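You operate a simulated robot arm through the tools that you are given. There is no shell and no other tool.

You are at the controls of a simulated two-armed robot. One attempt, no reset.

Task
Uncap the teal-capped vial from the long white rack with the capping block and put it back in its well.
Fine: grip it first; cap on the block's CAP mark; free the grip. Set down upright: what you pick out.

Only the result counts: the job must be done as asked and must still hold three seconds after the hand-in. Knocking over, shifting, dropping, spilling or breaking anything else fails it. Lids that push on must go on centred and level and be pressed home; caps that screw on are set level and turned clockwise until they are tight.

Robot
Two 7-joint arms with fingered hands on one trunk that stands fixed in place. Base frame: the origin is at the foot of the trunk, x ahead of it, y to its left, z up. Lengths are in m, angles in rad, forces in N, time in s.
The left shoulder is at [0.052, 0.173, 1.143], the right one opposite. With the tool pointing down near the work surface each hand reaches from about 0.38 to 0.8 m from the base axis, measured 20 degrees to its own side. Payload 3.5 kg a hand.
Tool frame (each hand has its own): the origin (TCP) lies between the finger pads and is the grasp point; the fingertips stand 0.025 m ahead of it; z points along the fingers, y is the line along which they close. The gripper opens to 0.088 m. The gripper's body begins 0.029 m behind the TCP. The gripper is a hand of 3 fingers: y runs from the thumb to the fingers, the wrist lies at [-0.013, -0.097, -0.162] in the tool frame, and closing takes about 1.5 s.
Orientation is that of the tool frame in the base frame, as a unit quaternion [w, x, y, z]. With the fingers straight down and the wrist toward the robot, the tool's x, y and z point along [0, 1, 0], [1, 0, 0] and [0, 0, -1] of the base frame.

Tools
- The arms move only by the tool drive_tool. It takes "left_deltas", "right_deltas" or both (then of equal length, played together; a hand with none holds still); each is a list of rows, each a list of 3 entries, a list of its own where there are three numbers: the shift along the base's x, y, z in m, then the turn, a rotation vector about the base's x, y, z in rad, then the opening, from 0 (shut) to 1 (fully open). In form: [[[x, y, z], [rx, ry, rz], fingers], ...]. A call has 1 to 20 rows; each row is the pose to reach, as a shift and turn from the pose commanded when the call began. Rows are played at 5 a second. More than 0.05 m and 0.15 rad between two rows, or a gripper value outside its range, and nothing of the call is played. Where a pose cannot be reached the arm comes as near as it can. A force on the tool above 40 N (or 10 N above the force at the start of the call, whichever is more), or a blocked arm, ends the call early, and 0.2 s more pass. The fingers move at their own pace (about 0.072 m/s each) and stop on an object; they squeeze with about 31 N. The grip force told is the motor's: it shows also when the fingers shut on nothing. Time passes only in rows, and 0.2 s behind the last, so rows that repeat a pose let the fingers close. It gives the time, the measured TCP pose, the force on the tool (base axes), the opening and the grip force at its end, in the units of the frame above (readings bear some noise), with the torque about the TCP (base axes, N m) and any sound that the robot's microphone picked up.
- Cameras (640 x 400 px; columns grow to the right, rows downward): "scene" is now at [0.148, 0.0403, 1.3745]; the picture's right is [0.42, -0.91, -0.06], its down [-0.52, -0.18, -0.84] and it looks along [0.75, 0.38, -0.54] (base axes); focal length 295 px, centre (320, 200). "left" rides on the left gripper at [-0.058, -0.085, -0.099] in its tool frame; the picture's right is [-0.67, -0.35, 0.66], its down [0.69, -0.63, 0.37] and it looks along [0.28, 0.69, 0.66] (tool axes); focal length 261 px, centre (320, 200). "right" rides on the right gripper at [0.058, -0.085, -0.099] in its tool frame; the picture's right is [-0.67, 0.35, -0.66], its down [-0.69, -0.63, 0.37] and it looks along [-0.28, 0.70, 0.66] (tool axes); focal length 261 px, centre (320, 200). There is no depth. A picture from a camera that has moved, and an enlarged one, comes with that camera's place and axes in the base frame and with its lens.
- snapshot(camera): a new picture of that camera. The clock stands still meanwhile.
- move_column(by): slides the trunk up (or, below 0, down) by that many m; the arms and the scene camera ride with it, the base frame stays. It gives what a move gives, with no picture.
- grasp_type(shape, hand): the hand has 3 fingers and takes this shape, open, in about a second: jaw (thumb against the fingers, like two jaws); tri (thumb and two fingers); tip (a fingertip pinch); poke (one finger out to press); point (the index stretched); flat (the hand flat); cup (the hand cupped); fist (a fist). The gripper value then closes the fingers along that shape, each until it touches; the sizes above hold for jaw. It gives what a move gives, with no picture.
- pan_tilt(pan, tilt): turns the head with the scene camera to pan (to the left, within 1.501 rad either way) and tilt (down, from -0.506 to 1.204), counted from straight ahead of the robot. It gives what a move gives.
- zoom(camera, box): a new picture of the part [left, top, right, bottom] of that camera's present view, enlarged. The clock stands still meanwhile.
- job_done(): hands the job in; it is judged then, once.

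Nothing tells you positions but the pictures and the camera data. Unless the task says otherwise, let go and move clear before handing in.

The tools are called as a command line: name --argument value ..., lists and objects as JSON in quotes. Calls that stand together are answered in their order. drive_tool: Moves the arms, as the interface text tells. Its arguments: {"type":"object","properties":{"left_deltas":{"type":"array","items":{"type":"array"}},"right_deltas":{"type":"array","items":{"type":"array"}}},"required":[]} The other tools are called the same way: move_column (by) slides the trunk up or down; grasp_type (shape, hand) gives the hand a shape; pan_tilt (pan, tilt) turns the head that bears the scene camera; snapshot (camera) takes a picture; zoom (camera, box) takes an enlarged picture of a part of a camera's view; job_done () hands the job in.

At the start:

```text
t: 0.0
left_tcp_pos: [0.309, 0.4662, 1.148]
left_ee_rot: [0.0, 0.707, 0.707, 0.0]
left_ft_force: [0.0, 0.6, 0.2]
left_moment: [0.01, 0.0, 0.01]
left_gripper_width: 0.0876
left_grasp_force: 0.2
left_shape: jaw
right_tcp_pos: [0.4657, 0.0341, 1.2112]
right_ee_rot: [-0.001, 0.707, 0.707, -0.001]
right_ft_force: [-0.6, 0.0, -0.2]
right_moment: [0.05, -0.02, 0.0]
right_gripper_width: 0.0876
right_grasp_force: 0.1
right_shape: jaw
trunk travel left (down, up): [-0.225, 0.23]
head pan, tilt: [0.44, 0.45]
```

scene: 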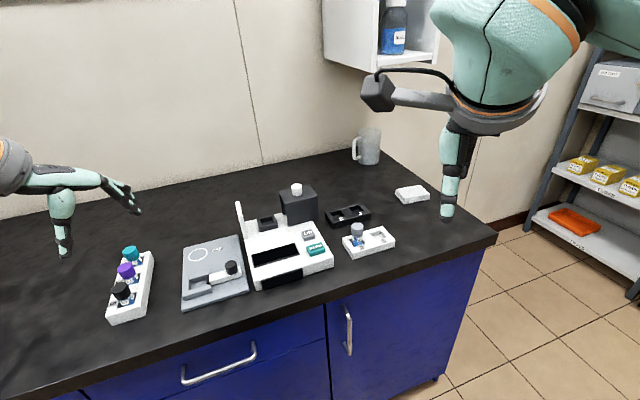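
right: 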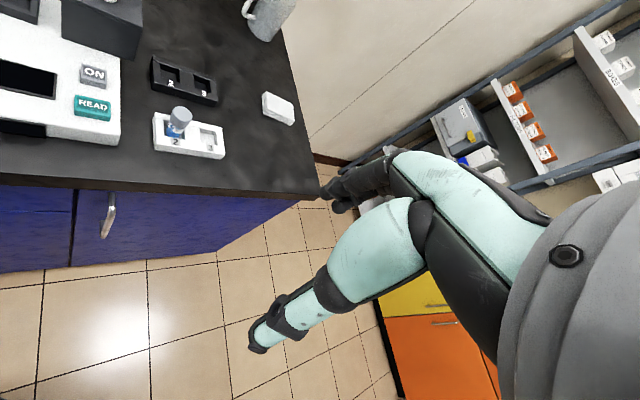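
left: 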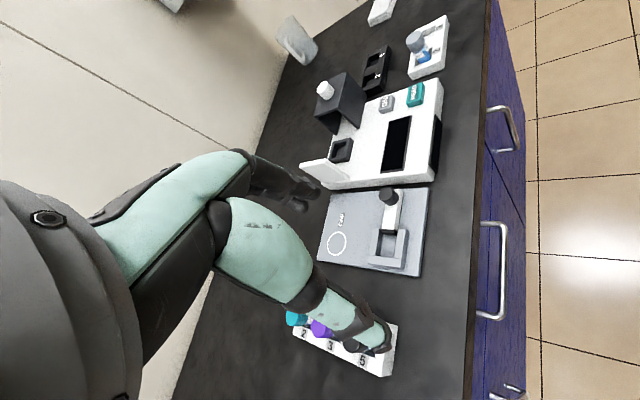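

I see a bench with a long white rack at the left holding teal, purple and black capped vials, and a grey plate (likely the capping block) with a CAP ring mark and a slot with a lever/knob. I'll zoom in to look at these in detail before moving anything.

zoom --camera "scene" --box '[90, 220, 270, 330]'

zoom --camera "left" --box '[280, 170, 440, 380]'

zoom --camera "scene" --box '[230, 170, 440, 300]'

```text
3.56 times, centred on (180, 275) of scene
camera zoom: at [0.148, 0.0403, 1.3745], right [0.42, -0.91, -0.06], down [-0.52, -0.18, -0.84], along [0.75, 0.38, -0.54], focal length 1050 px, centre (818, -67)
```

zoom: 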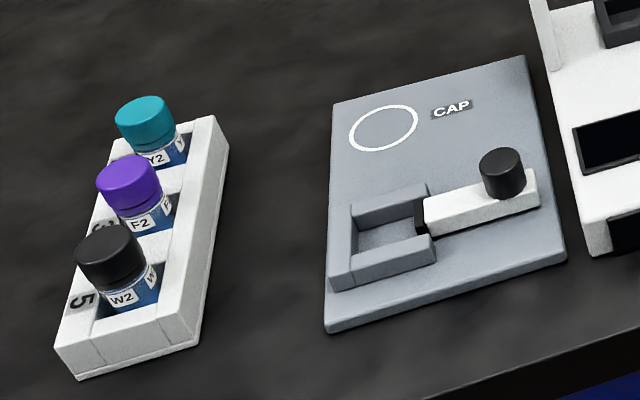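

```text
1.90 times, centred on (360, 275) of left
camera zoom: at [0.2244, 0.4094, 1.2491], right [-0.35, -0.67, -0.66], down [-0.63, 0.69, -0.37], along [0.69, 0.28, -0.66], focal length 496 px, centre (244, 57)
```

zoom: 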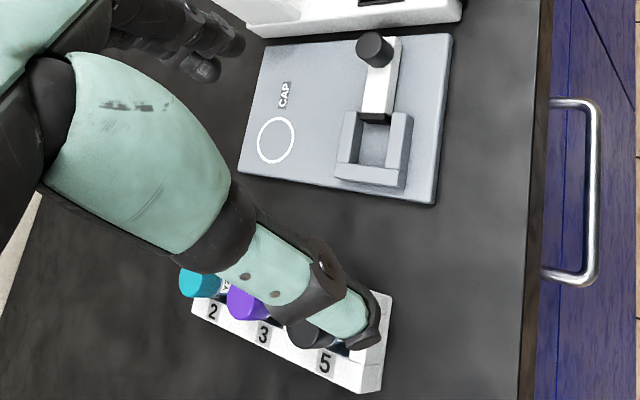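

```text
3.05 times, centred on (335, 235) of scene
camera zoom: at [0.148, 0.0403, 1.3745], right [0.42, -0.91, -0.06], down [-0.52, -0.18, -0.84], along [0.75, 0.38, -0.54], focal length 900 px, centre (274, 93)
```

zoom: 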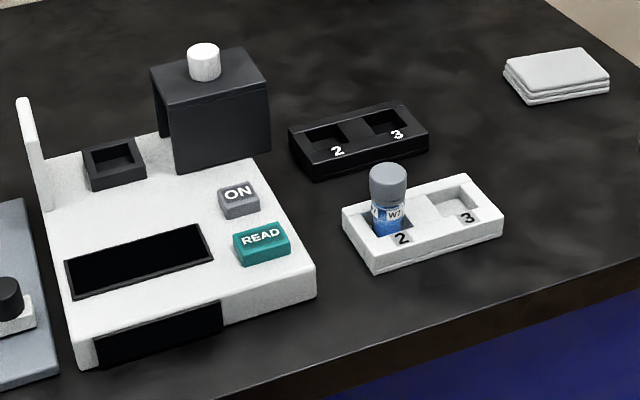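

The rack, capping plate and pocket with slider all sit rotated about 45° to the base axes; the teal vial is the farthest well ("2"). I'll zoom tighter on the vials and the clamp to understand their geometry.

zoom --camera "scene" --box '[100, 235, 164, 275]'

zoom --camera "scene" --box '[176, 230, 256, 280]'

zoom --camera "scene" --box '[170, 262, 250, 312]'

zoom --camera "scene" --box '[100, 275, 164, 330]'

```text
10.00 times, centred on (132, 255) of scene
camera zoom: at [0.148, 0.0403, 1.3745], right [0.42, -0.91, -0.06], down [-0.52, -0.18, -0.84], along [0.75, 0.38, -0.54], focal length 2952 px, centre (2200, -350)
```

zoom: 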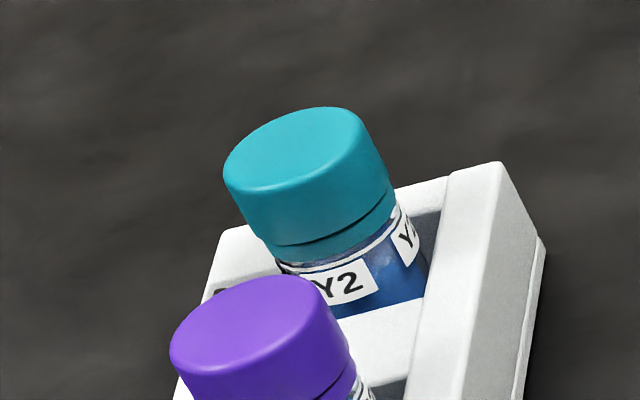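

```text
8.00 times, centred on (216, 255) of scene
camera zoom: at [0.148, 0.0403, 1.3745], right [0.42, -0.91, -0.06], down [-0.52, -0.18, -0.84], along [0.75, 0.38, -0.54], focal length 2362 px, centre (1152, -240)
```

zoom: 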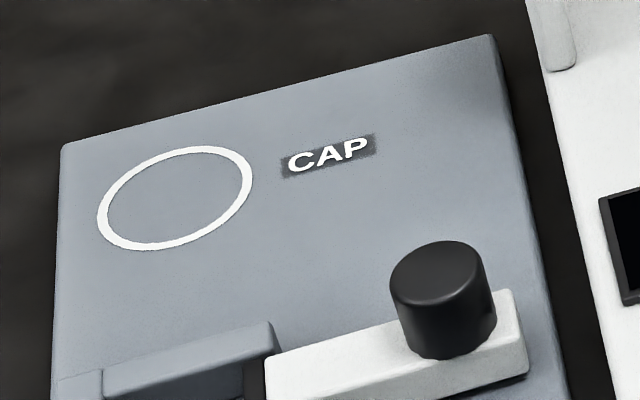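

```text
8.00 times, centred on (210, 287) of scene
camera zoom: at [0.148, 0.0403, 1.3745], right [0.42, -0.91, -0.06], down [-0.52, -0.18, -0.84], along [0.75, 0.38, -0.54], focal length 2362 px, centre (1200, -496)
```

zoom: 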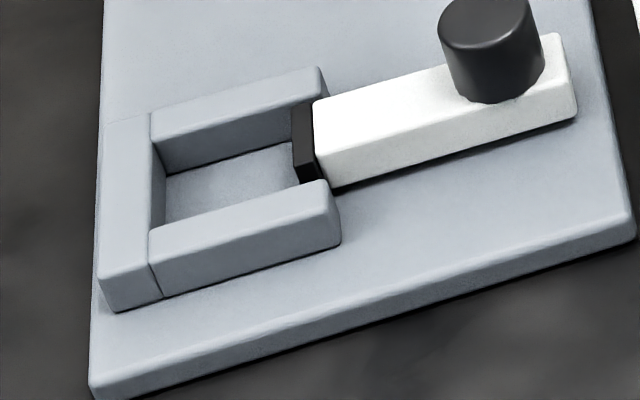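

```text
7.27 times, centred on (132, 302) of scene
camera zoom: at [0.148, 0.0403, 1.3745], right [0.42, -0.91, -0.06], down [-0.52, -0.18, -0.84], along [0.75, 0.38, -0.54], focal length 2147 px, centre (1687, -546)
```

zoom: 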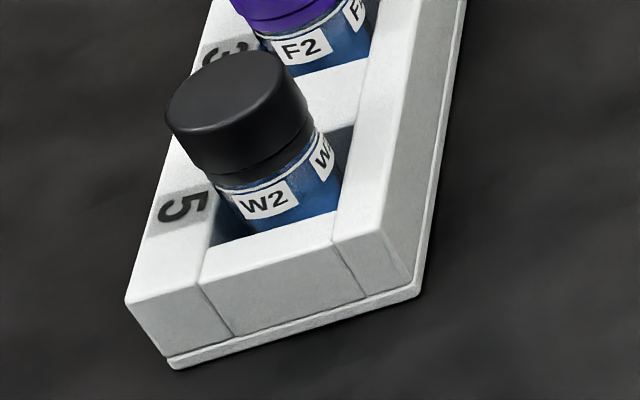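

The clamp is a U-shaped pocket with a white slider carrying a black knob; the slider closes along the plate toward the pocket. I'll bring the left hand over the work area, turned +45° to line up with the rack, for a close camera view.

drive_tool --left_deltas '[[[0.018, 0.014, -0.016], [0, 0, 0.131], 1], [[0.037, 0.028, -0.033], [0, 0, 0.262], 1], [[0.055, 0.042, -0.049], [0, 0, 0.393], 1], [[0.074, 0.056, -0.065], [0, 0, 0.524], 1], [[0.092, 0.07, -0.082], [0, 0, 0.654], 1], [[0.111, 0.084, -0.098], [0, 0, 0.785], 1], [[0.111, 0.084, -0.098], [0, 0, 0.785], 1]]'

snapshot --camera "left"

snapshot --camera "scene"

```text
t: 1.6
left_tcp_pos: [0.4199, 0.5514, 1.0515]
left_ee_rot: [0.0, 0.383, 0.924, 0.0]
left_ft_force: [-0.2, 0.3, 0.1]
left_moment: [0.03, 0.01, 0.0]
left_gripper_width: 0.0875
left_grasp_force: 0.1
left_shape: jaw
right_tcp_pos: [0.4639, 0.0344, 1.2102]
right_ee_rot: [0.0, 0.707, 0.707, 0.0]
right_ft_force: [-0.4, -0.2, 0.3]
right_moment: [0.0, 0.0, 0.02]
right_gripper_width: 0.0874
right_grasp_force: 0.1
right_shape: jaw
trunk travel left (down, up): [-0.225, 0.23]
head pan, tilt: [0.44, 0.45]
```

```text
taken
camera left: at [0.4014, 0.4507, 1.1517], right [0.23, -0.72, -0.66], down [-0.93, 0.04, -0.37], along [0.29, 0.69, -0.66], focal length 261 px, centre (320, 200)
```

left: 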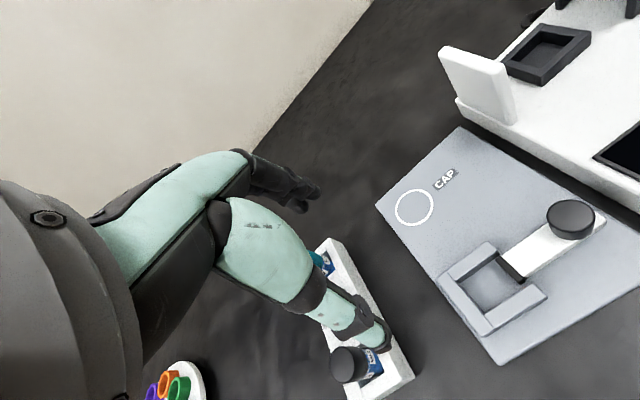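

```text
taken
camera scene: at [0.1474, 0.0404, 1.3745], right [0.42, -0.91, -0.06], down [-0.52, -0.19, -0.84], along [0.75, 0.38, -0.54], focal length 295 px, centre (320, 200)
```

scene: 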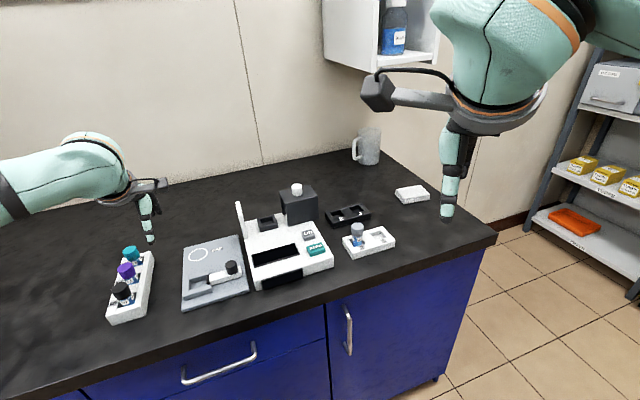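

The left hand camera sees the plate well: CAP ring near (0.511, 0.588). I'll zoom this view for precise pixels of the pocket, knob and rack.

zoom --camera "left" --box '[430, 220, 590, 320]'

zoom --camera "left" --box '[270, 230, 430, 400]'

zoom --camera "left" --box '[360, 120, 640, 370]'

```text
4.00 times, centred on (510, 270) of left
camera zoom: at [0.4014, 0.4507, 1.1517], right [0.23, -0.72, -0.66], down [-0.93, 0.04, -0.37], along [0.29, 0.69, -0.66], focal length 1043 px, centre (-440, -80)
```

zoom: 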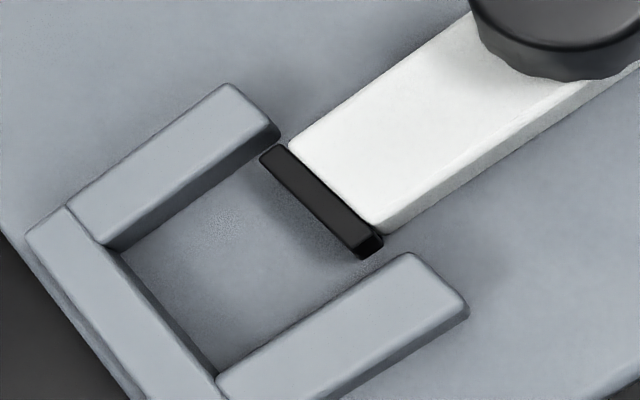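

```text
2.35 times, centred on (350, 315) of left
camera zoom: at [0.4014, 0.4507, 1.1517], right [0.23, -0.72, -0.66], down [-0.93, 0.04, -0.37], along [0.29, 0.69, -0.66], focal length 613 px, centre (249, -71)
```

zoom: 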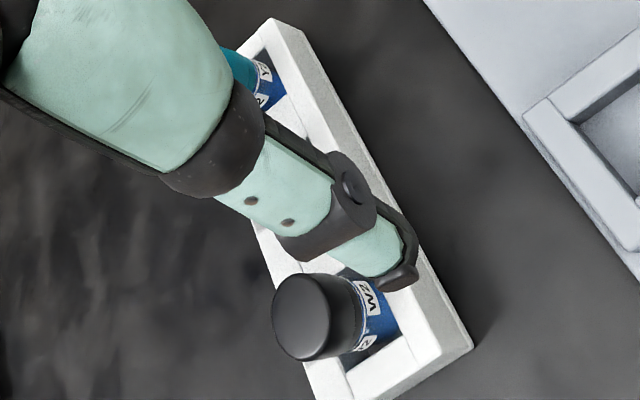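

```text
1.60 times, centred on (500, 245) of left
camera zoom: at [0.4014, 0.4507, 1.1517], right [0.23, -0.72, -0.66], down [-0.93, 0.04, -0.37], along [0.29, 0.69, -0.66], focal length 417 px, centre (32, 128)
```

zoom: 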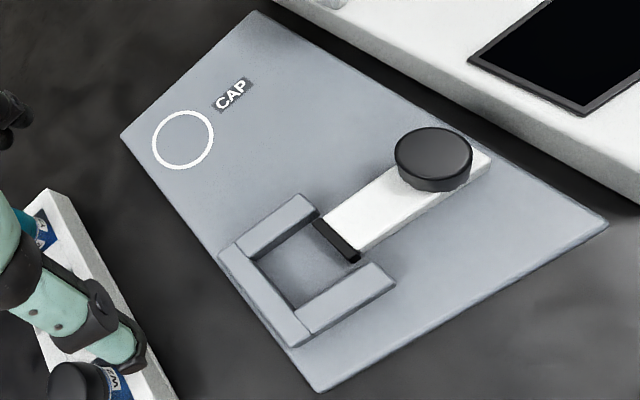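

The pocket is about 33 mm wide and 38 mm long, centred near (0.432, 0.504), and the knob is near (0.487, 0.450). Next I shift the hand left so the rack comes into the clear right half of the camera view.

drive_tool --left_deltas '[[[-0.005, 0.037, 0], [0, 0, 0], 1], [[-0.01, 0.075, 0], [0, 0, 0], 1], [[-0.015, 0.112, 0], [0, 0, 0], 1], [[-0.02, 0.15, 0], [0, 0, 0], 1], [[-0.02, 0.15, 0], [0, 0, 0], 1]]'

snapshot --camera "left"

zoom --camera "left" --box '[380, 180, 640, 400]'

```text
t: 2.8
left_tcp_pos: [0.401, 0.7045, 1.051]
left_ee_rot: [-0.001, 0.384, 0.924, 0.0]
left_ft_force: [0.5, -1.0, 0.0]
left_moment: [-0.02, 0.01, -0.01]
left_gripper_width: 0.0874
left_grasp_force: 0.1
left_shape: jaw
right_tcp_pos: [0.465, 0.0339, 1.2104]
right_ee_rot: [0.0, 0.707, 0.708, -0.001]
right_ft_force: [0.3, 0.6, -0.4]
right_moment: [-0.02, 0.04, -0.01]
right_gripper_width: 0.0877
right_grasp_force: 0.0
right_shape: jaw
trunk travel left (down, up): [-0.225, 0.23]
head pan, tilt: [0.44, 0.45]
```

```text
taken
camera left: at [0.3814, 0.6028, 1.1531], right [0.23, -0.72, -0.66], down [-0.93, 0.04, -0.37], along [0.29, 0.69, -0.66], focal length 261 px, centre (320, 200)
```

left: 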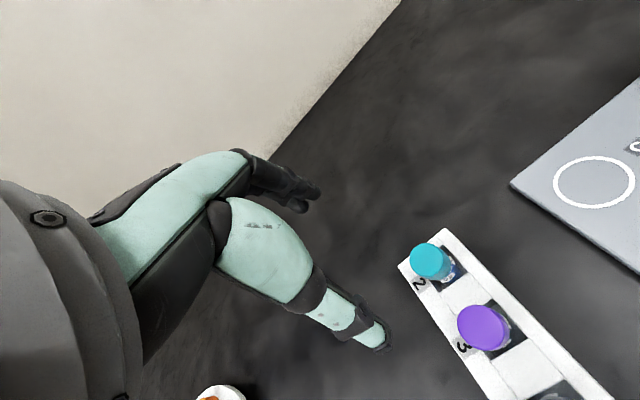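

```text
1.82 times, centred on (510, 290) of left
camera zoom: at [0.3814, 0.6028, 1.1531], right [0.23, -0.72, -0.66], down [-0.93, 0.04, -0.37], along [0.29, 0.69, -0.66], focal length 474 px, centre (-26, 36)
```

zoom: 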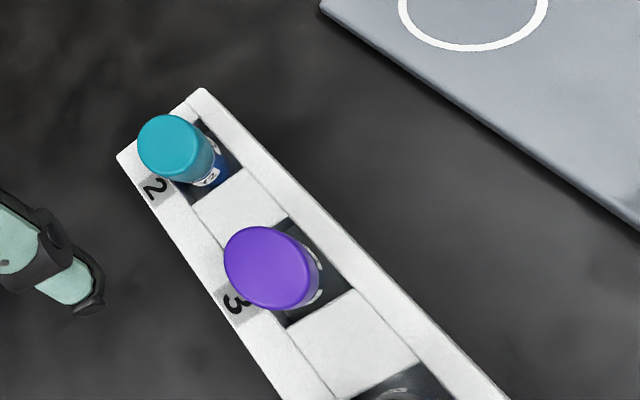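

Triangulating: plate surface is about z 0.863, rack top about z 0.878, teal cap top about z 0.91 near (0.42, 0.70). I want a second baseline on the rack, so I'll move the hand back toward the robot and view it again.

drive_tool --left_deltas '[[[-0.033, 0, 0], [0, 0, 0], 1], [[-0.066, 0, 0], [0, 0, 0], 1], [[-0.1, 0, 0], [0, 0, 0], 1], [[-0.1, 0, 0], [0, 0, 0], 1], [[-0.1, 0, 0], [0, 0, 0], 1]]'

snapshot --camera "left"

zoom --camera "left" --box '[400, 100, 560, 240]'

```text
t: 4.0
left_tcp_pos: [0.2986, 0.7029, 1.05]
left_ee_rot: [-0.001, 0.384, 0.923, 0.0]
left_ft_force: [0.2, 0.0, 0.4]
left_moment: [-0.01, -0.02, 0.0]
left_gripper_width: 0.0874
left_grasp_force: 0.1
left_shape: jaw
right_tcp_pos: [0.4644, 0.0347, 1.2097]
right_ee_rot: [-0.001, 0.707, 0.708, -0.001]
right_ft_force: [0.5, 0.9, 0.6]
right_moment: [-0.01, -0.02, -0.04]
right_gripper_width: 0.0875
right_grasp_force: 0.1
right_shape: jaw
trunk travel left (down, up): [-0.225, 0.23]
head pan, tilt: [0.44, 0.45]
```

```text
taken
camera left: at [0.2795, 0.6023, 1.1516], right [0.23, -0.72, -0.66], down [-0.93, 0.04, -0.37], along [0.29, 0.69, -0.66], focal length 261 px, centre (320, 200)
```

left: 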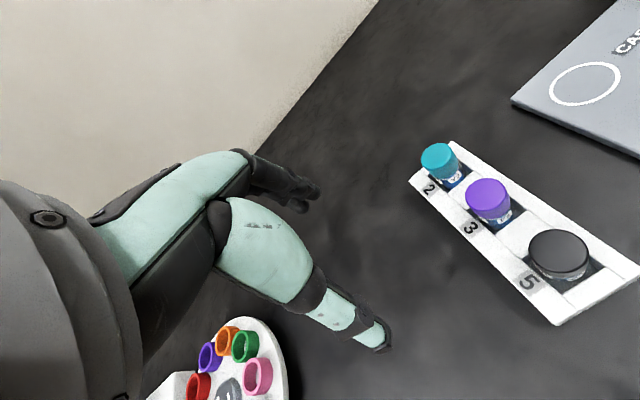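

```text
2.86 times, centred on (480, 170) of left
camera zoom: at [0.2795, 0.6023, 1.1516], right [0.23, -0.72, -0.66], down [-0.93, 0.04, -0.37], along [0.29, 0.69, -0.66], focal length 745 px, centre (-137, 286)
```

zoom: 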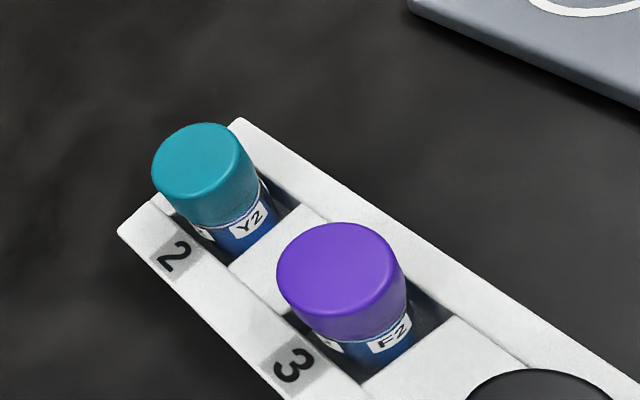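

The two views agree closely: the teal cap top centre is at about (0.418, 0.692, 0.927), the rack top at z≈0.886, well pitch 60 mm, and the cap is about 28 mm wide. I'll hover the hand above the teal vial with the fingers half open and check alignment.

drive_tool --left_deltas '[[[0.04, -0.004, 0], [0, 0, 0], 0.8], [[0.08, -0.008, 0], [0, 0, 0], 0.6], [[0.119, -0.011, 0], [0, 0, 0], 0.58], [[0.119, -0.011, -0.035], [0, 0, 0], 0.58], [[0.119, -0.011, -0.06], [0, 0, 0], 0.58], [[0.119, -0.011, -0.06], [0, 0, 0], 0.58]]'

snapshot --camera "left"

zoom --camera "scene" --box '[60, 180, 220, 280]'

```text
t: 5.4
left_tcp_pos: [0.418, 0.6895, 0.9904]
left_ee_rot: [0.001, 0.383, 0.924, 0.0]
left_ft_force: [-0.9, -1.0, -0.5]
left_moment: [-0.01, 0.02, 0.01]
left_gripper_width: 0.0516
left_grasp_force: 0.0
left_shape: jaw
right_tcp_pos: [0.4656, 0.0351, 1.2105]
right_ee_rot: [-0.001, 0.707, 0.707, -0.001]
right_ft_force: [0.2, 0.2, -0.2]
right_moment: [0.02, 0.02, 0.01]
right_gripper_width: 0.0875
right_grasp_force: 0.2
right_shape: jaw
trunk travel left (down, up): [-0.225, 0.23]
head pan, tilt: [0.44, 0.45]
```

```text
taken
camera left: at [0.399, 0.5898, 1.0906], right [0.23, -0.72, -0.66], down [-0.93, 0.04, -0.37], along [0.29, 0.69, -0.66], focal length 261 px, centre (320, 200)
```

left: 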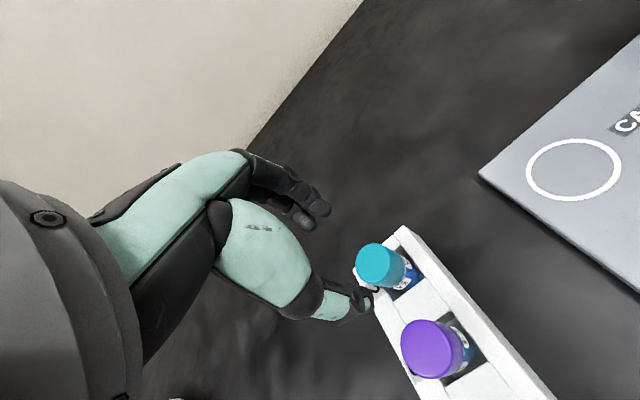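

```text
4.00 times, centred on (140, 230) of scene
camera zoom: at [0.1482, 0.0398, 1.3745], right [0.42, -0.91, -0.06], down [-0.52, -0.18, -0.84], along [0.75, 0.38, -0.54], focal length 1181 px, centre (1040, 80)
```

zoom: 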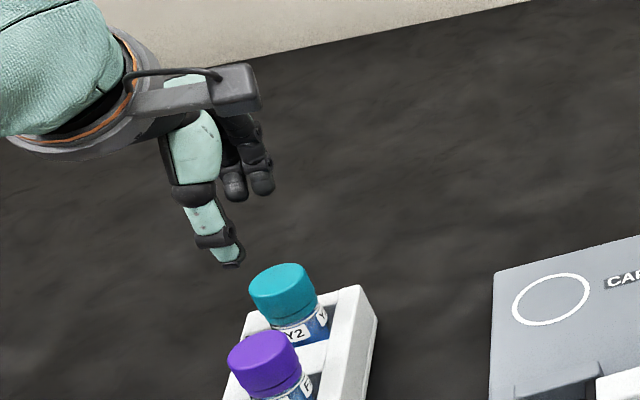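

Prediction and picture agree to within a few mm. I zoom in once to refine the cap centre before descending.

zoom --camera "left" --box '[290, 200, 450, 300]'

```text
4.00 times, centred on (370, 250) of left
camera zoom: at [0.399, 0.5898, 1.0906], right [0.23, -0.72, -0.66], down [-0.93, 0.04, -0.37], along [0.29, 0.69, -0.66], focal length 1043 px, centre (120, 0)
```

zoom: 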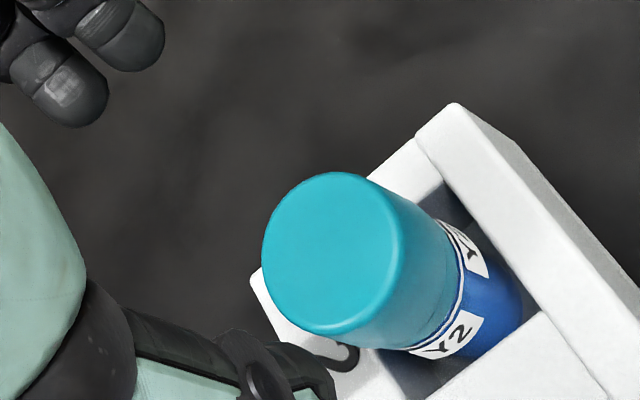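

The cap centre comes out at (0.4187, 0.692), consistent over three views. I descend to TCP z≈0.918 so the fingertips stay just above the rack, and then look before closing.

drive_tool --left_deltas '[[[0.0005, 0.0015, -0.015], [0, 0, 0], 0.58], [[0.0005, 0.0015, -0.03], [0, 0, 0], 0.58], [[0.0005, 0.0015, -0.045], [0, 0, 0], 0.58], [[0.0005, 0.0015, -0.06], [0, 0, 0], 0.58], [[0.0005, 0.0015, -0.072], [0, 0, 0], 0.58], [[0.0005, 0.0015, -0.072], [0, 0, 0], 0.58]]'

snapshot --camera "left"

zoom --camera "scene" --box '[84, 210, 180, 270]'

```text
t: 6.8
left_tcp_pos: [0.4201, 0.6899, 0.9178]
left_ee_rot: [0.0, 0.384, 0.923, 0.0]
left_ft_force: [0.5, 0.1, 0.5]
left_moment: [-0.02, -0.01, 0.0]
left_gripper_width: 0.0513
left_grasp_force: 0.0
left_shape: jaw
right_tcp_pos: [0.4646, 0.0344, 1.2112]
right_ee_rot: [-0.001, 0.707, 0.707, 0.0]
right_ft_force: [-0.1, -0.5, -0.1]
right_moment: [0.01, 0.0, -0.02]
right_gripper_width: 0.0877
right_grasp_force: 0.0
right_shape: jaw
trunk travel left (down, up): [-0.225, 0.23]
head pan, tilt: [0.44, 0.45]
```

```text
taken
camera left: at [0.4005, 0.5906, 1.0189], right [0.23, -0.72, -0.66], down [-0.93, 0.04, -0.37], along [0.29, 0.69, -0.66], focal length 261 px, centre (320, 200)
```

left: 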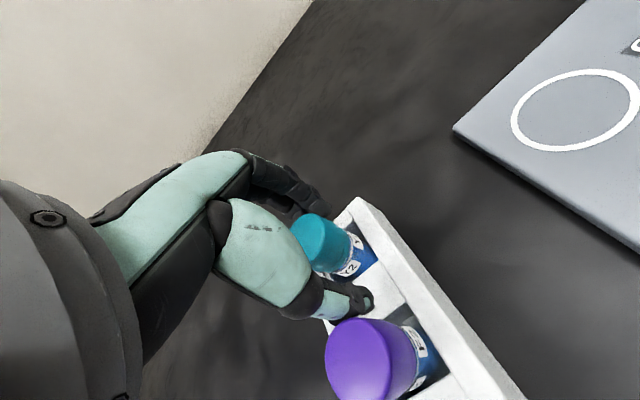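

```text
6.67 times, centred on (132, 240) of scene
camera zoom: at [0.1479, 0.0403, 1.3745], right [0.42, -0.91, -0.06], down [-0.52, -0.18, -0.84], along [0.75, 0.38, -0.54], focal length 1968 px, centre (1573, -67)
```

zoom: 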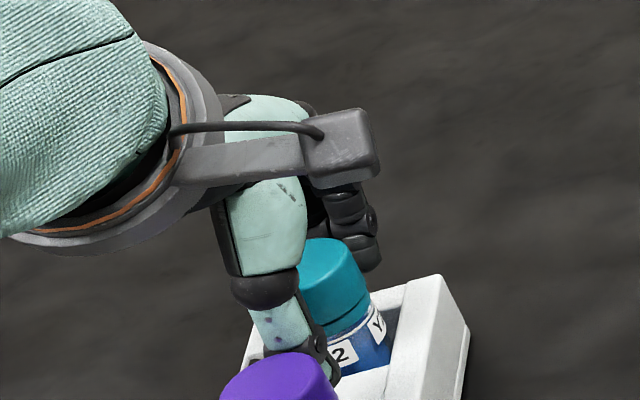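

The teal cap sits between thumb and fingers with clearance to the purple vial. I close the grip on the cap.

drive_tool --left_deltas '[[[0, 0, 0], [0, 0, 0], 0.4], [[0, 0, 0], [0, 0, 0], 0.3], [[0, 0, 0], [0, 0, 0], 0.2], [[0, 0, 0], [0, 0, 0], 0.1], [[0, 0, 0], [0, 0, 0], 0.0], [[0, 0, 0], [0, 0, 0], 0.0], [[0, 0, 0], [0, 0, 0], 0.0], [[0, 0, 0], [0, 0, 0], 0.0]]'

zoom --camera "left" --box '[200, 140, 460, 340]'

zoom --camera "scene" --box '[84, 210, 180, 270]'

```text
t: 8.6
left_tcp_pos: [0.4193, 0.6916, 0.9191]
left_ee_rot: [0.0, 0.384, 0.923, 0.0]
left_ft_force: [0.3, -0.3, -1.0]
left_moment: [0.01, 0.01, -0.01]
left_gripper_width: 0.0194
left_grasp_force: 31.8
left_shape: jaw
right_tcp_pos: [0.4649, 0.0346, 1.2101]
right_ee_rot: [-0.001, 0.707, 0.707, 0.0]
right_ft_force: [0.6, 0.2, -0.2]
right_moment: [0.02, 0.0, 0.0]
right_gripper_width: 0.0876
right_grasp_force: 0.0
right_shape: jaw
trunk travel left (down, up): [-0.225, 0.23]
head pan, tilt: [0.44, 0.45]
```

```text
2.00 times, centred on (330, 240) of left
camera zoom: at [0.4007, 0.5907, 1.019], right [0.23, -0.72, -0.66], down [-0.93, 0.04, -0.37], along [0.29, 0.69, -0.66], focal length 521 px, centre (300, 120)
```

zoom: 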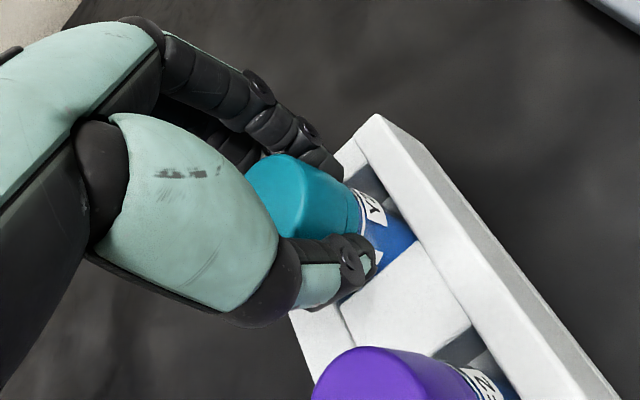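

```text
6.67 times, centred on (132, 240) of scene
camera zoom: at [0.1481, 0.0405, 1.3744], right [0.42, -0.91, -0.06], down [-0.52, -0.19, -0.84], along [0.75, 0.38, -0.54], focal length 1968 px, centre (1573, -67)
```

zoom: 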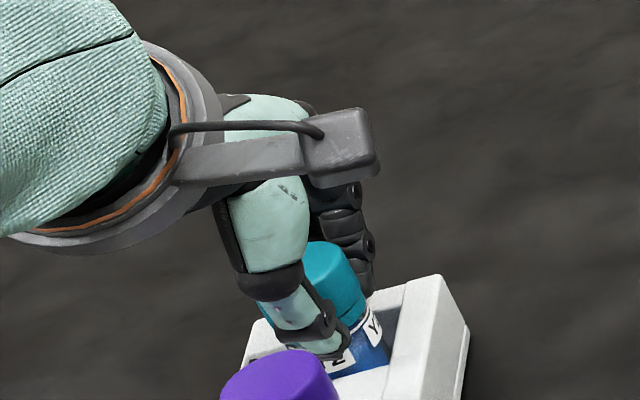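

Grip force is 31.8 N on the cap with a 19 mm reading. I lift straight up slowly and check that the vial comes along.

drive_tool --left_deltas '[[[0, 0, 0.005], [0, 0, 0], 0.0], [[0, 0, 0.012], [0, 0, 0], 0.0], [[0, 0, 0.02], [0, 0, 0], 0.0], [[0, 0, 0.035], [0, 0, 0], 0.0], [[0, 0, 0.05], [0, 0, 0], 0.0], [[0, 0, 0.065], [0, 0, 0], 0.0], [[0, 0, 0.08], [0, 0, 0], 0.0], [[0, 0, 0.095], [0, 0, 0], 0.0], [[0, 0, 0.1], [0, 0, 0], 0.0]]'

snapshot --camera "left"

zoom --camera "scene" --box '[70, 170, 230, 270]'

```text
t: 10.6
left_tcp_pos: [0.4196, 0.691, 1.0191]
left_ee_rot: [0.0, 0.384, 0.923, 0.0]
left_ft_force: [-0.3, 1.0, 0.0]
left_moment: [0.0, -0.04, 0.01]
left_gripper_width: 0.0193
left_grasp_force: 30.9
left_shape: jaw
right_tcp_pos: [0.4644, 0.035, 1.2104]
right_ee_rot: [-0.001, 0.707, 0.707, -0.001]
right_ft_force: [0.7, 0.5, 0.2]
right_moment: [0.0, -0.04, 0.01]
right_gripper_width: 0.0878
right_grasp_force: 0.1
right_shape: jaw
trunk travel left (down, up): [-0.225, 0.23]
head pan, tilt: [0.44, 0.45]
```

```text
taken
camera left: at [0.4006, 0.5908, 1.1193], right [0.23, -0.72, -0.66], down [-0.93, 0.04, -0.37], along [0.29, 0.69, -0.66], focal length 261 px, centre (320, 200)
```

left: 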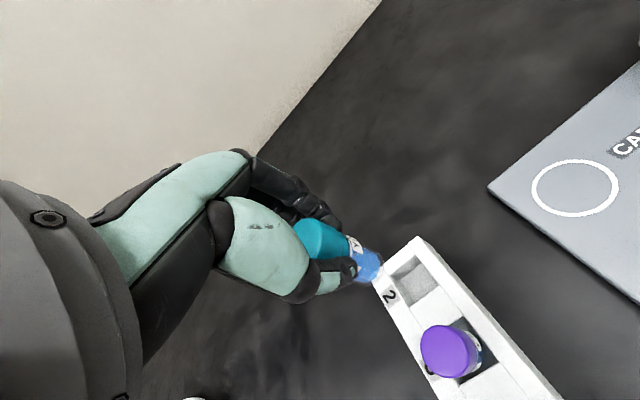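

```text
4.00 times, centred on (150, 220) of scene
camera zoom: at [0.1481, 0.0405, 1.3744], right [0.42, -0.91, -0.06], down [-0.52, -0.19, -0.84], along [0.75, 0.38, -0.54], focal length 1181 px, centre (1000, 120)
```

zoom: 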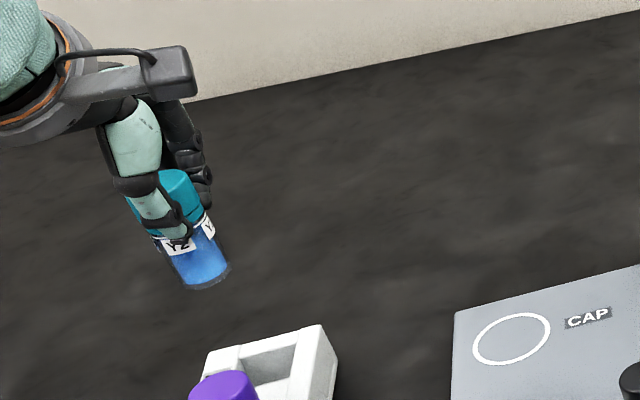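

The vial came up cleanly with the hand. I zoom in to measure the vial's length below the TCP and check that it hangs vertical.

zoom --camera "left" --box '[270, 200, 430, 300]'

zoom --camera "scene" --box '[92, 200, 140, 248]'

zoom --camera "scene" --box '[110, 245, 174, 285]'

```text
4.00 times, centred on (350, 250) of left
camera zoom: at [0.4006, 0.5908, 1.1193], right [0.23, -0.72, -0.66], down [-0.93, 0.04, -0.37], along [0.29, 0.69, -0.66], focal length 1043 px, centre (200, 0)
```

zoom: 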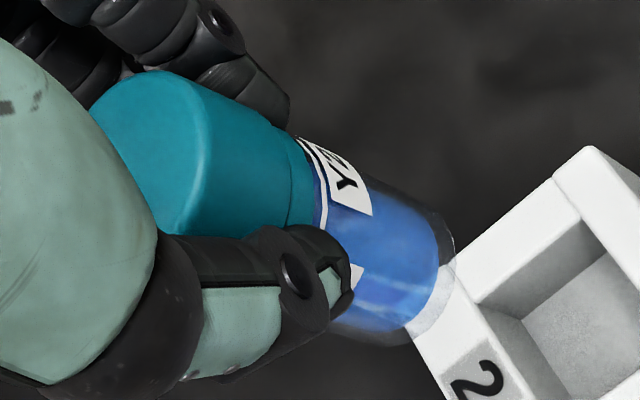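

```text
8.33 times, centred on (116, 224) of scene
camera zoom: at [0.1481, 0.0405, 1.3744], right [0.42, -0.91, -0.06], down [-0.52, -0.19, -0.84], along [0.75, 0.38, -0.54], focal length 2460 px, centre (2020, 0)
```

zoom: 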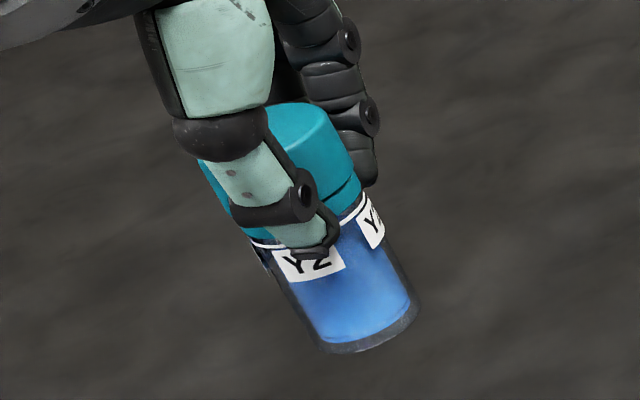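

```text
10.00 times, centred on (142, 265) of scene
camera zoom: at [0.1481, 0.0405, 1.3744], right [0.42, -0.91, -0.06], down [-0.52, -0.19, -0.84], along [0.75, 0.38, -0.54], focal length 2952 px, centre (2100, -450)
```

zoom: 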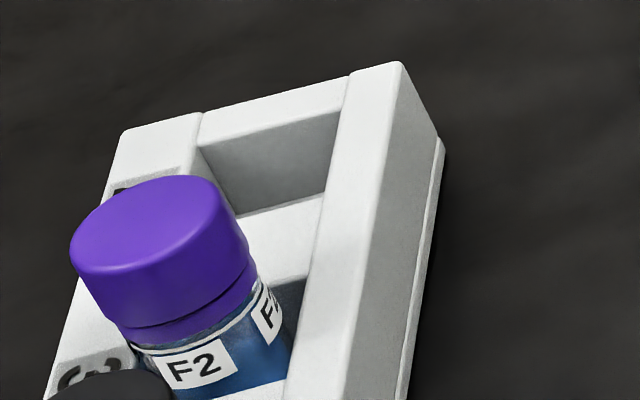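

The vial bottom hangs about 59 mm below the TCP (bottom ≈0.960 now). With it held, I move over near the plate and take two views of the pocket to pin down its position.

drive_tool --left_deltas '[[[-0.015, -0.028, 0.005], [0, 0, 0], 0.0], [[-0.03, -0.056, 0.005], [0, 0, 0], 0.0], [[-0.045, -0.085, 0.005], [0, 0, 0], 0.0], [[-0.06, -0.113, 0.005], [0, 0, 0], 0.0], [[-0.08, -0.141, 0.005], [0, 0, 0], 0.0], [[-0.08, -0.141, 0.005], [0, 0, 0], 0.0], [[-0.08, -0.141, 0.005], [0, 0, 0], 0.0]]'

snapshot --camera "left"

zoom --camera "left" --box '[410, 130, 570, 250]'

```text
t: 12.2
left_tcp_pos: [0.3392, 0.5493, 1.0231]
left_ee_rot: [0.0, 0.383, 0.924, 0.0]
left_ft_force: [0.9, -0.7, -2.0]
left_moment: [0.02, 0.0, -0.01]
left_gripper_width: 0.019
left_grasp_force: 31.0
left_shape: jaw
right_tcp_pos: [0.465, 0.0363, 1.2109]
right_ee_rot: [0.0, 0.707, 0.707, -0.001]
right_ft_force: [0.4, 0.3, -0.6]
right_moment: [-0.03, -0.02, -0.02]
right_gripper_width: 0.0882
right_grasp_force: 0.2
right_shape: jaw
trunk travel left (down, up): [-0.225, 0.23]
head pan, tilt: [0.44, 0.45]
```

```text
taken
camera left: at [0.32, 0.4494, 1.1245], right [0.23, -0.72, -0.66], down [-0.93, 0.04, -0.37], along [0.29, 0.69, -0.66], focal length 261 px, centre (320, 200)
```

left: 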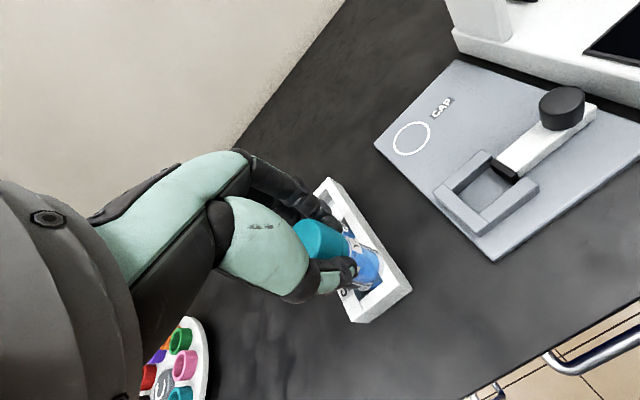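

```text
3.33 times, centred on (490, 190) of left
camera zoom: at [0.32, 0.4494, 1.1245], right [0.23, -0.72, -0.66], down [-0.93, 0.04, -0.37], along [0.29, 0.69, -0.66], focal length 869 px, centre (-247, 233)
```

zoom: 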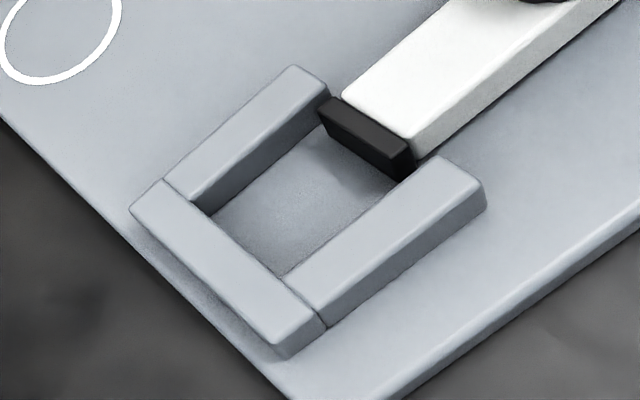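

View from here is clear. Now a second view with an x baseline of 0.12 m.

drive_tool --left_deltas '[[[0.03, -0.005, 0], [0, 0, 0], 0.0], [[0.06, -0.01, 0], [0, 0, 0], 0.0], [[0.09, -0.015, 0], [0, 0, 0], 0.0], [[0.12, -0.02, 0], [0, 0, 0], 0.0], [[0.12, -0.02, 0], [0, 0, 0], 0.0], [[0.12, -0.02, 0], [0, 0, 0], 0.0]]'

zoom --camera "left" --box '[380, 240, 540, 360]'

snapshot --camera "left"

```text
t: 13.6
left_tcp_pos: [0.4594, 0.5298, 1.0241]
left_ee_rot: [0.0, 0.383, 0.924, 0.0]
left_ft_force: [-0.1, 0.6, -0.8]
left_moment: [0.0, 0.01, 0.0]
left_gripper_width: 0.0186
left_grasp_force: 31.2
left_shape: jaw
right_tcp_pos: [0.4651, 0.0342, 1.2098]
right_ee_rot: [-0.001, 0.707, 0.707, 0.0]
right_ft_force: [0.5, -0.3, 0.7]
right_moment: [0.04, -0.01, -0.02]
right_gripper_width: 0.0874
right_grasp_force: 0.0
right_shape: jaw
trunk travel left (down, up): [-0.225, 0.23]
head pan, tilt: [0.44, 0.45]
```

```text
3.33 times, centred on (460, 300) of left
camera zoom: at [0.4409, 0.4294, 1.1239], right [0.23, -0.72, -0.66], down [-0.93, 0.04, -0.37], along [0.29, 0.69, -0.66], focal length 869 px, centre (-147, -133)
```

zoom: 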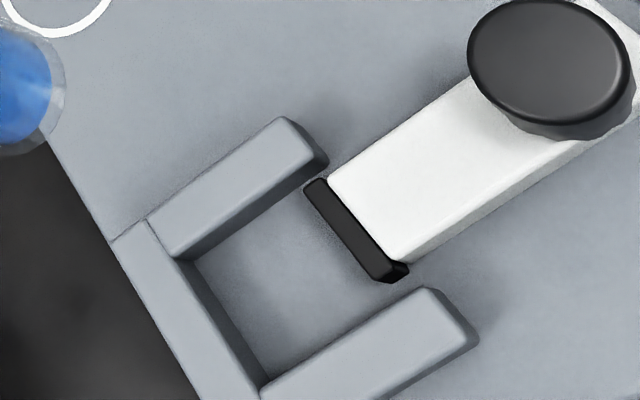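

```text
taken
camera left: at [0.4409, 0.4294, 1.1239], right [0.23, -0.72, -0.66], down [-0.93, 0.04, -0.37], along [0.29, 0.69, -0.66], focal length 261 px, centre (320, 200)
```

left: 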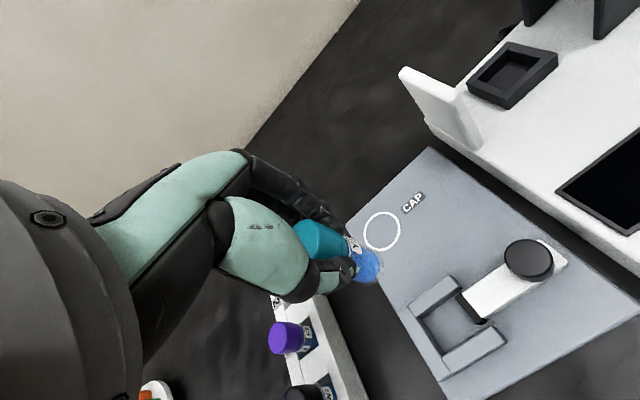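

Pocket resolved: inner faces span 33 mm by 39 mm, wall tops at z≈0.877, floor ≈0.863, centre about (0.431, 0.505). I zoom on the held vial to find its axis relative to the TCP.

zoom --camera "left" --box '[280, 200, 408, 300]'

zoom --camera "scene" --box '[140, 190, 236, 250]'

```text
4.00 times, centred on (344, 250) of left
camera zoom: at [0.4409, 0.4294, 1.1239], right [0.23, -0.72, -0.66], down [-0.93, 0.04, -0.37], along [0.29, 0.69, -0.66], focal length 1043 px, centre (224, 0)
```

zoom: 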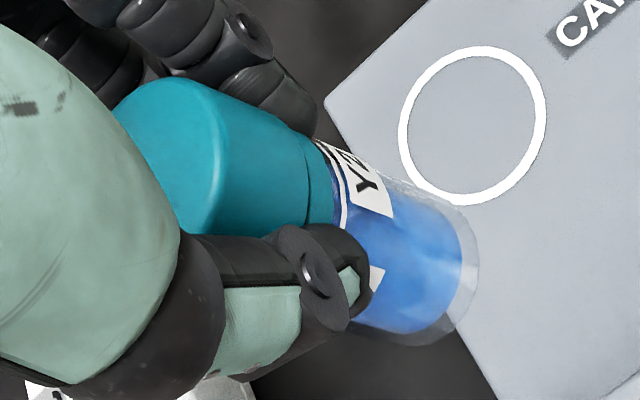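

```text
6.67 times, centred on (188, 220) of scene
camera zoom: at [0.148, 0.0407, 1.3744], right [0.42, -0.91, -0.06], down [-0.52, -0.19, -0.84], along [0.75, 0.38, -0.54], focal length 1968 px, centre (1200, 67)
```

zoom: 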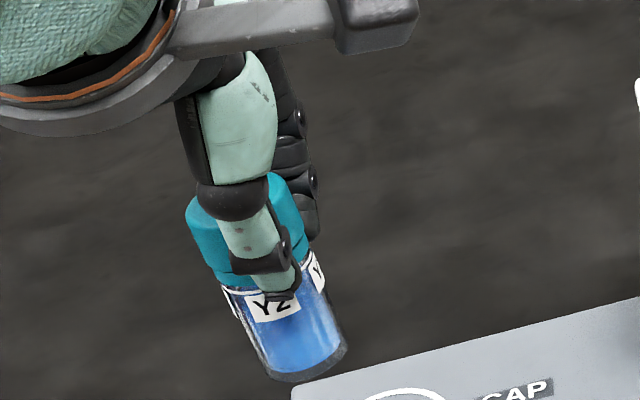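

The vial hangs straight, with its axis within ~1.5 mm of the TCP. I move over the pocket centre and lower to just above the walls, then check alignment.

drive_tool --left_deltas '[[[-0.014, -0.0134, 0], [0, 0, 0], 0.0], [[-0.0275, -0.0267, 0], [0, 0, 0], 0.0], [[-0.0275, -0.0267, -0.025], [0, 0, 0], 0.0], [[-0.0275, -0.0267, -0.05], [0, 0, 0], 0.0], [[-0.0275, -0.0267, -0.071], [0, 0, 0], 0.0], [[-0.0275, -0.0267, -0.071], [0, 0, 0], 0.0], [[-0.0275, -0.0267, -0.071], [0, 0, 0], 0.0]]'

snapshot --camera "left"

zoom --camera "left" --box '[300, 190, 460, 310]'

zoom --camera "scene" --box '[150, 220, 260, 310]'

```text
t: 15.2
left_tcp_pos: [0.432, 0.5013, 0.9531]
left_ee_rot: [0.001, 0.384, 0.923, 0.0]
left_ft_force: [0.4, 0.2, -0.8]
left_moment: [-0.03, -0.04, -0.02]
left_gripper_width: 0.0183
left_grasp_force: 31.3
left_shape: jaw
right_tcp_pos: [0.4658, 0.0346, 1.2095]
right_ee_rot: [-0.001, 0.707, 0.707, 0.0]
right_ft_force: [-0.6, 0.4, 0.2]
right_moment: [-0.02, -0.02, 0.01]
right_gripper_width: 0.0878
right_grasp_force: 0.1
right_shape: jaw
trunk travel left (down, up): [-0.225, 0.23]
head pan, tilt: [0.44, 0.45]
```

```text
taken
camera left: at [0.4134, 0.4021, 1.0529], right [0.23, -0.72, -0.66], down [-0.93, 0.04, -0.37], along [0.29, 0.69, -0.66], focal length 261 px, centre (320, 200)
```

left: 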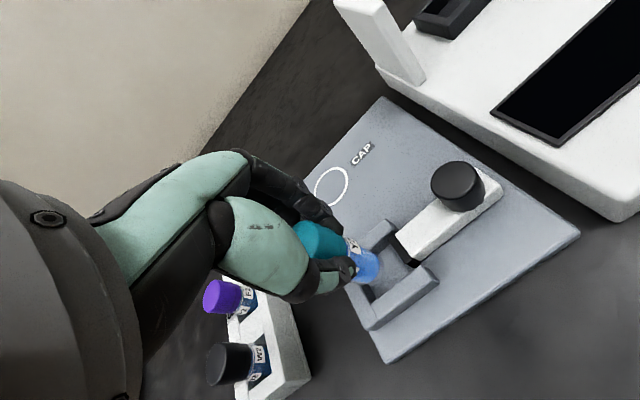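

```text
3.33 times, centred on (380, 250) of left
camera zoom: at [0.4134, 0.4021, 1.0529], right [0.23, -0.72, -0.66], down [-0.93, 0.04, -0.37], along [0.29, 0.69, -0.66], focal length 869 px, centre (120, 33)
```

zoom: 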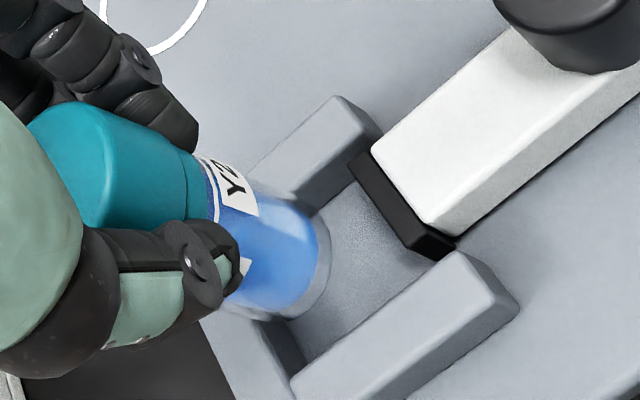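

```text
4.44 times, centred on (205, 265) of scene
camera zoom: at [0.148, 0.0406, 1.3745], right [0.42, -0.91, -0.06], down [-0.52, -0.19, -0.84], along [0.75, 0.38, -0.54], focal length 1312 px, centre (831, -89)
```

zoom: 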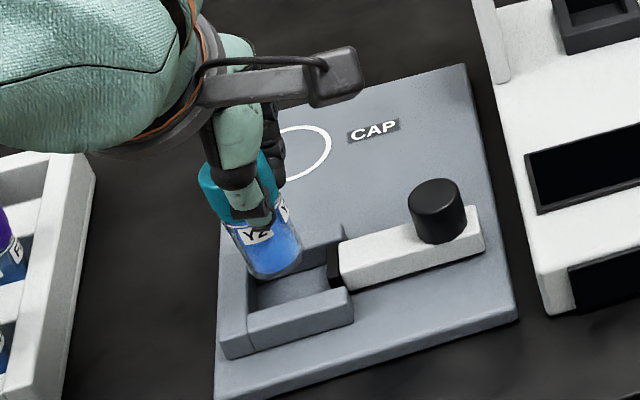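

Alignment looks right. I lower in small steps, watching the force for touchdown on the pocket floor.

drive_tool --left_deltas '[[[0, 0.0005, -0.008], [0, 0, 0], 0.0], [[0, 0.0005, -0.015], [0, 0, 0], 0.0], [[0, 0.0005, -0.021], [0, 0, 0], 0.0], [[0, 0.0005, -0.026], [0, 0, 0], 0.0], [[0, 0.0005, -0.026], [0, 0, 0], 0.0]]'

zoom --camera "left" --box '[300, 190, 460, 310]'

zoom --camera "scene" --box '[160, 240, 240, 300]'

```text
t: 16.4
left_tcp_pos: [0.4312, 0.5039, 0.9258]
left_ee_rot: [0.0, 0.382, 0.924, 0.0]
left_ft_force: [-0.6, -0.5, -0.7]
left_moment: [0.01, 0.03, -0.02]
left_gripper_width: 0.0188
left_grasp_force: 31.1
left_shape: jaw
right_tcp_pos: [0.4644, 0.0345, 1.211]
right_ee_rot: [0.0, 0.707, 0.707, 0.0]
right_ft_force: [1.4, -0.4, -0.9]
right_moment: [0.01, -0.01, 0.01]
right_gripper_width: 0.0876
right_grasp_force: 0.1
right_shape: jaw
trunk travel left (down, up): [-0.225, 0.23]
head pan, tilt: [0.44, 0.45]
```

```text
3.33 times, centred on (380, 250) of left
camera zoom: at [0.4137, 0.4034, 1.0268], right [0.23, -0.72, -0.66], down [-0.93, 0.04, -0.37], along [0.29, 0.69, -0.66], focal length 869 px, centre (120, 33)
```

zoom: 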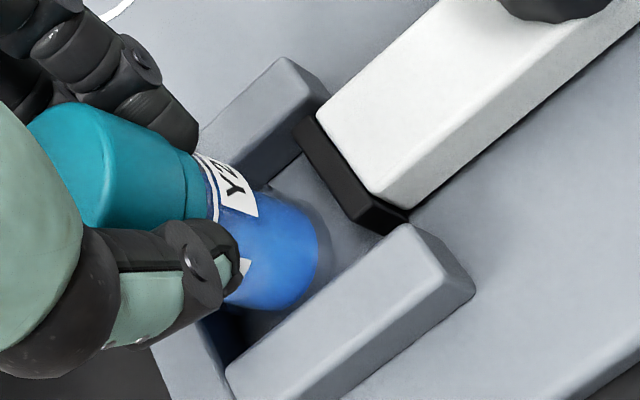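

```text
6.67 times, centred on (200, 270) of scene
camera zoom: at [0.148, 0.0403, 1.3745], right [0.42, -0.91, -0.06], down [-0.52, -0.18, -0.84], along [0.75, 0.38, -0.54], focal length 1968 px, centre (1120, -267)
```

zoom: 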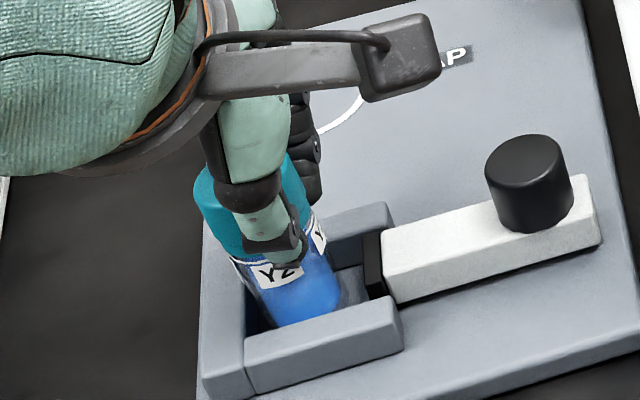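

The vial is inside the pocket walls with clearance all around. I continue down in 1 mm steps until contact shows in the force.

drive_tool --left_deltas '[[[0, 0, -0.001], [0, 0, 0], 0.0], [[0, 0, -0.002], [0, 0, 0], 0.0], [[0, 0, -0.003], [0, 0, 0], 0.0], [[0, 0, -0.004], [0, 0, 0], 0.0], [[0, 0, -0.004], [0, 0, 0], 0.0]]'

```text
t: 17.6
left_tcp_pos: [0.4314, 0.5031, 0.9232]
left_ee_rot: [0.001, 0.383, 0.924, 0.001]
left_ft_force: [0.9, -2.5, 4.2]
left_moment: [0.06, -0.05, -0.03]
left_gripper_width: 0.0188
left_grasp_force: 31.1
left_shape: jaw
right_tcp_pos: [0.4649, 0.0343, 1.2106]
right_ee_rot: [-0.001, 0.707, 0.707, 0.0]
right_ft_force: [0.7, 1.3, 0.0]
right_moment: [0.02, -0.01, 0.02]
right_gripper_width: 0.0876
right_grasp_force: 0.1
right_shape: jaw
trunk travel left (down, up): [-0.225, 0.23]
head pan, tilt: [0.44, 0.45]
```

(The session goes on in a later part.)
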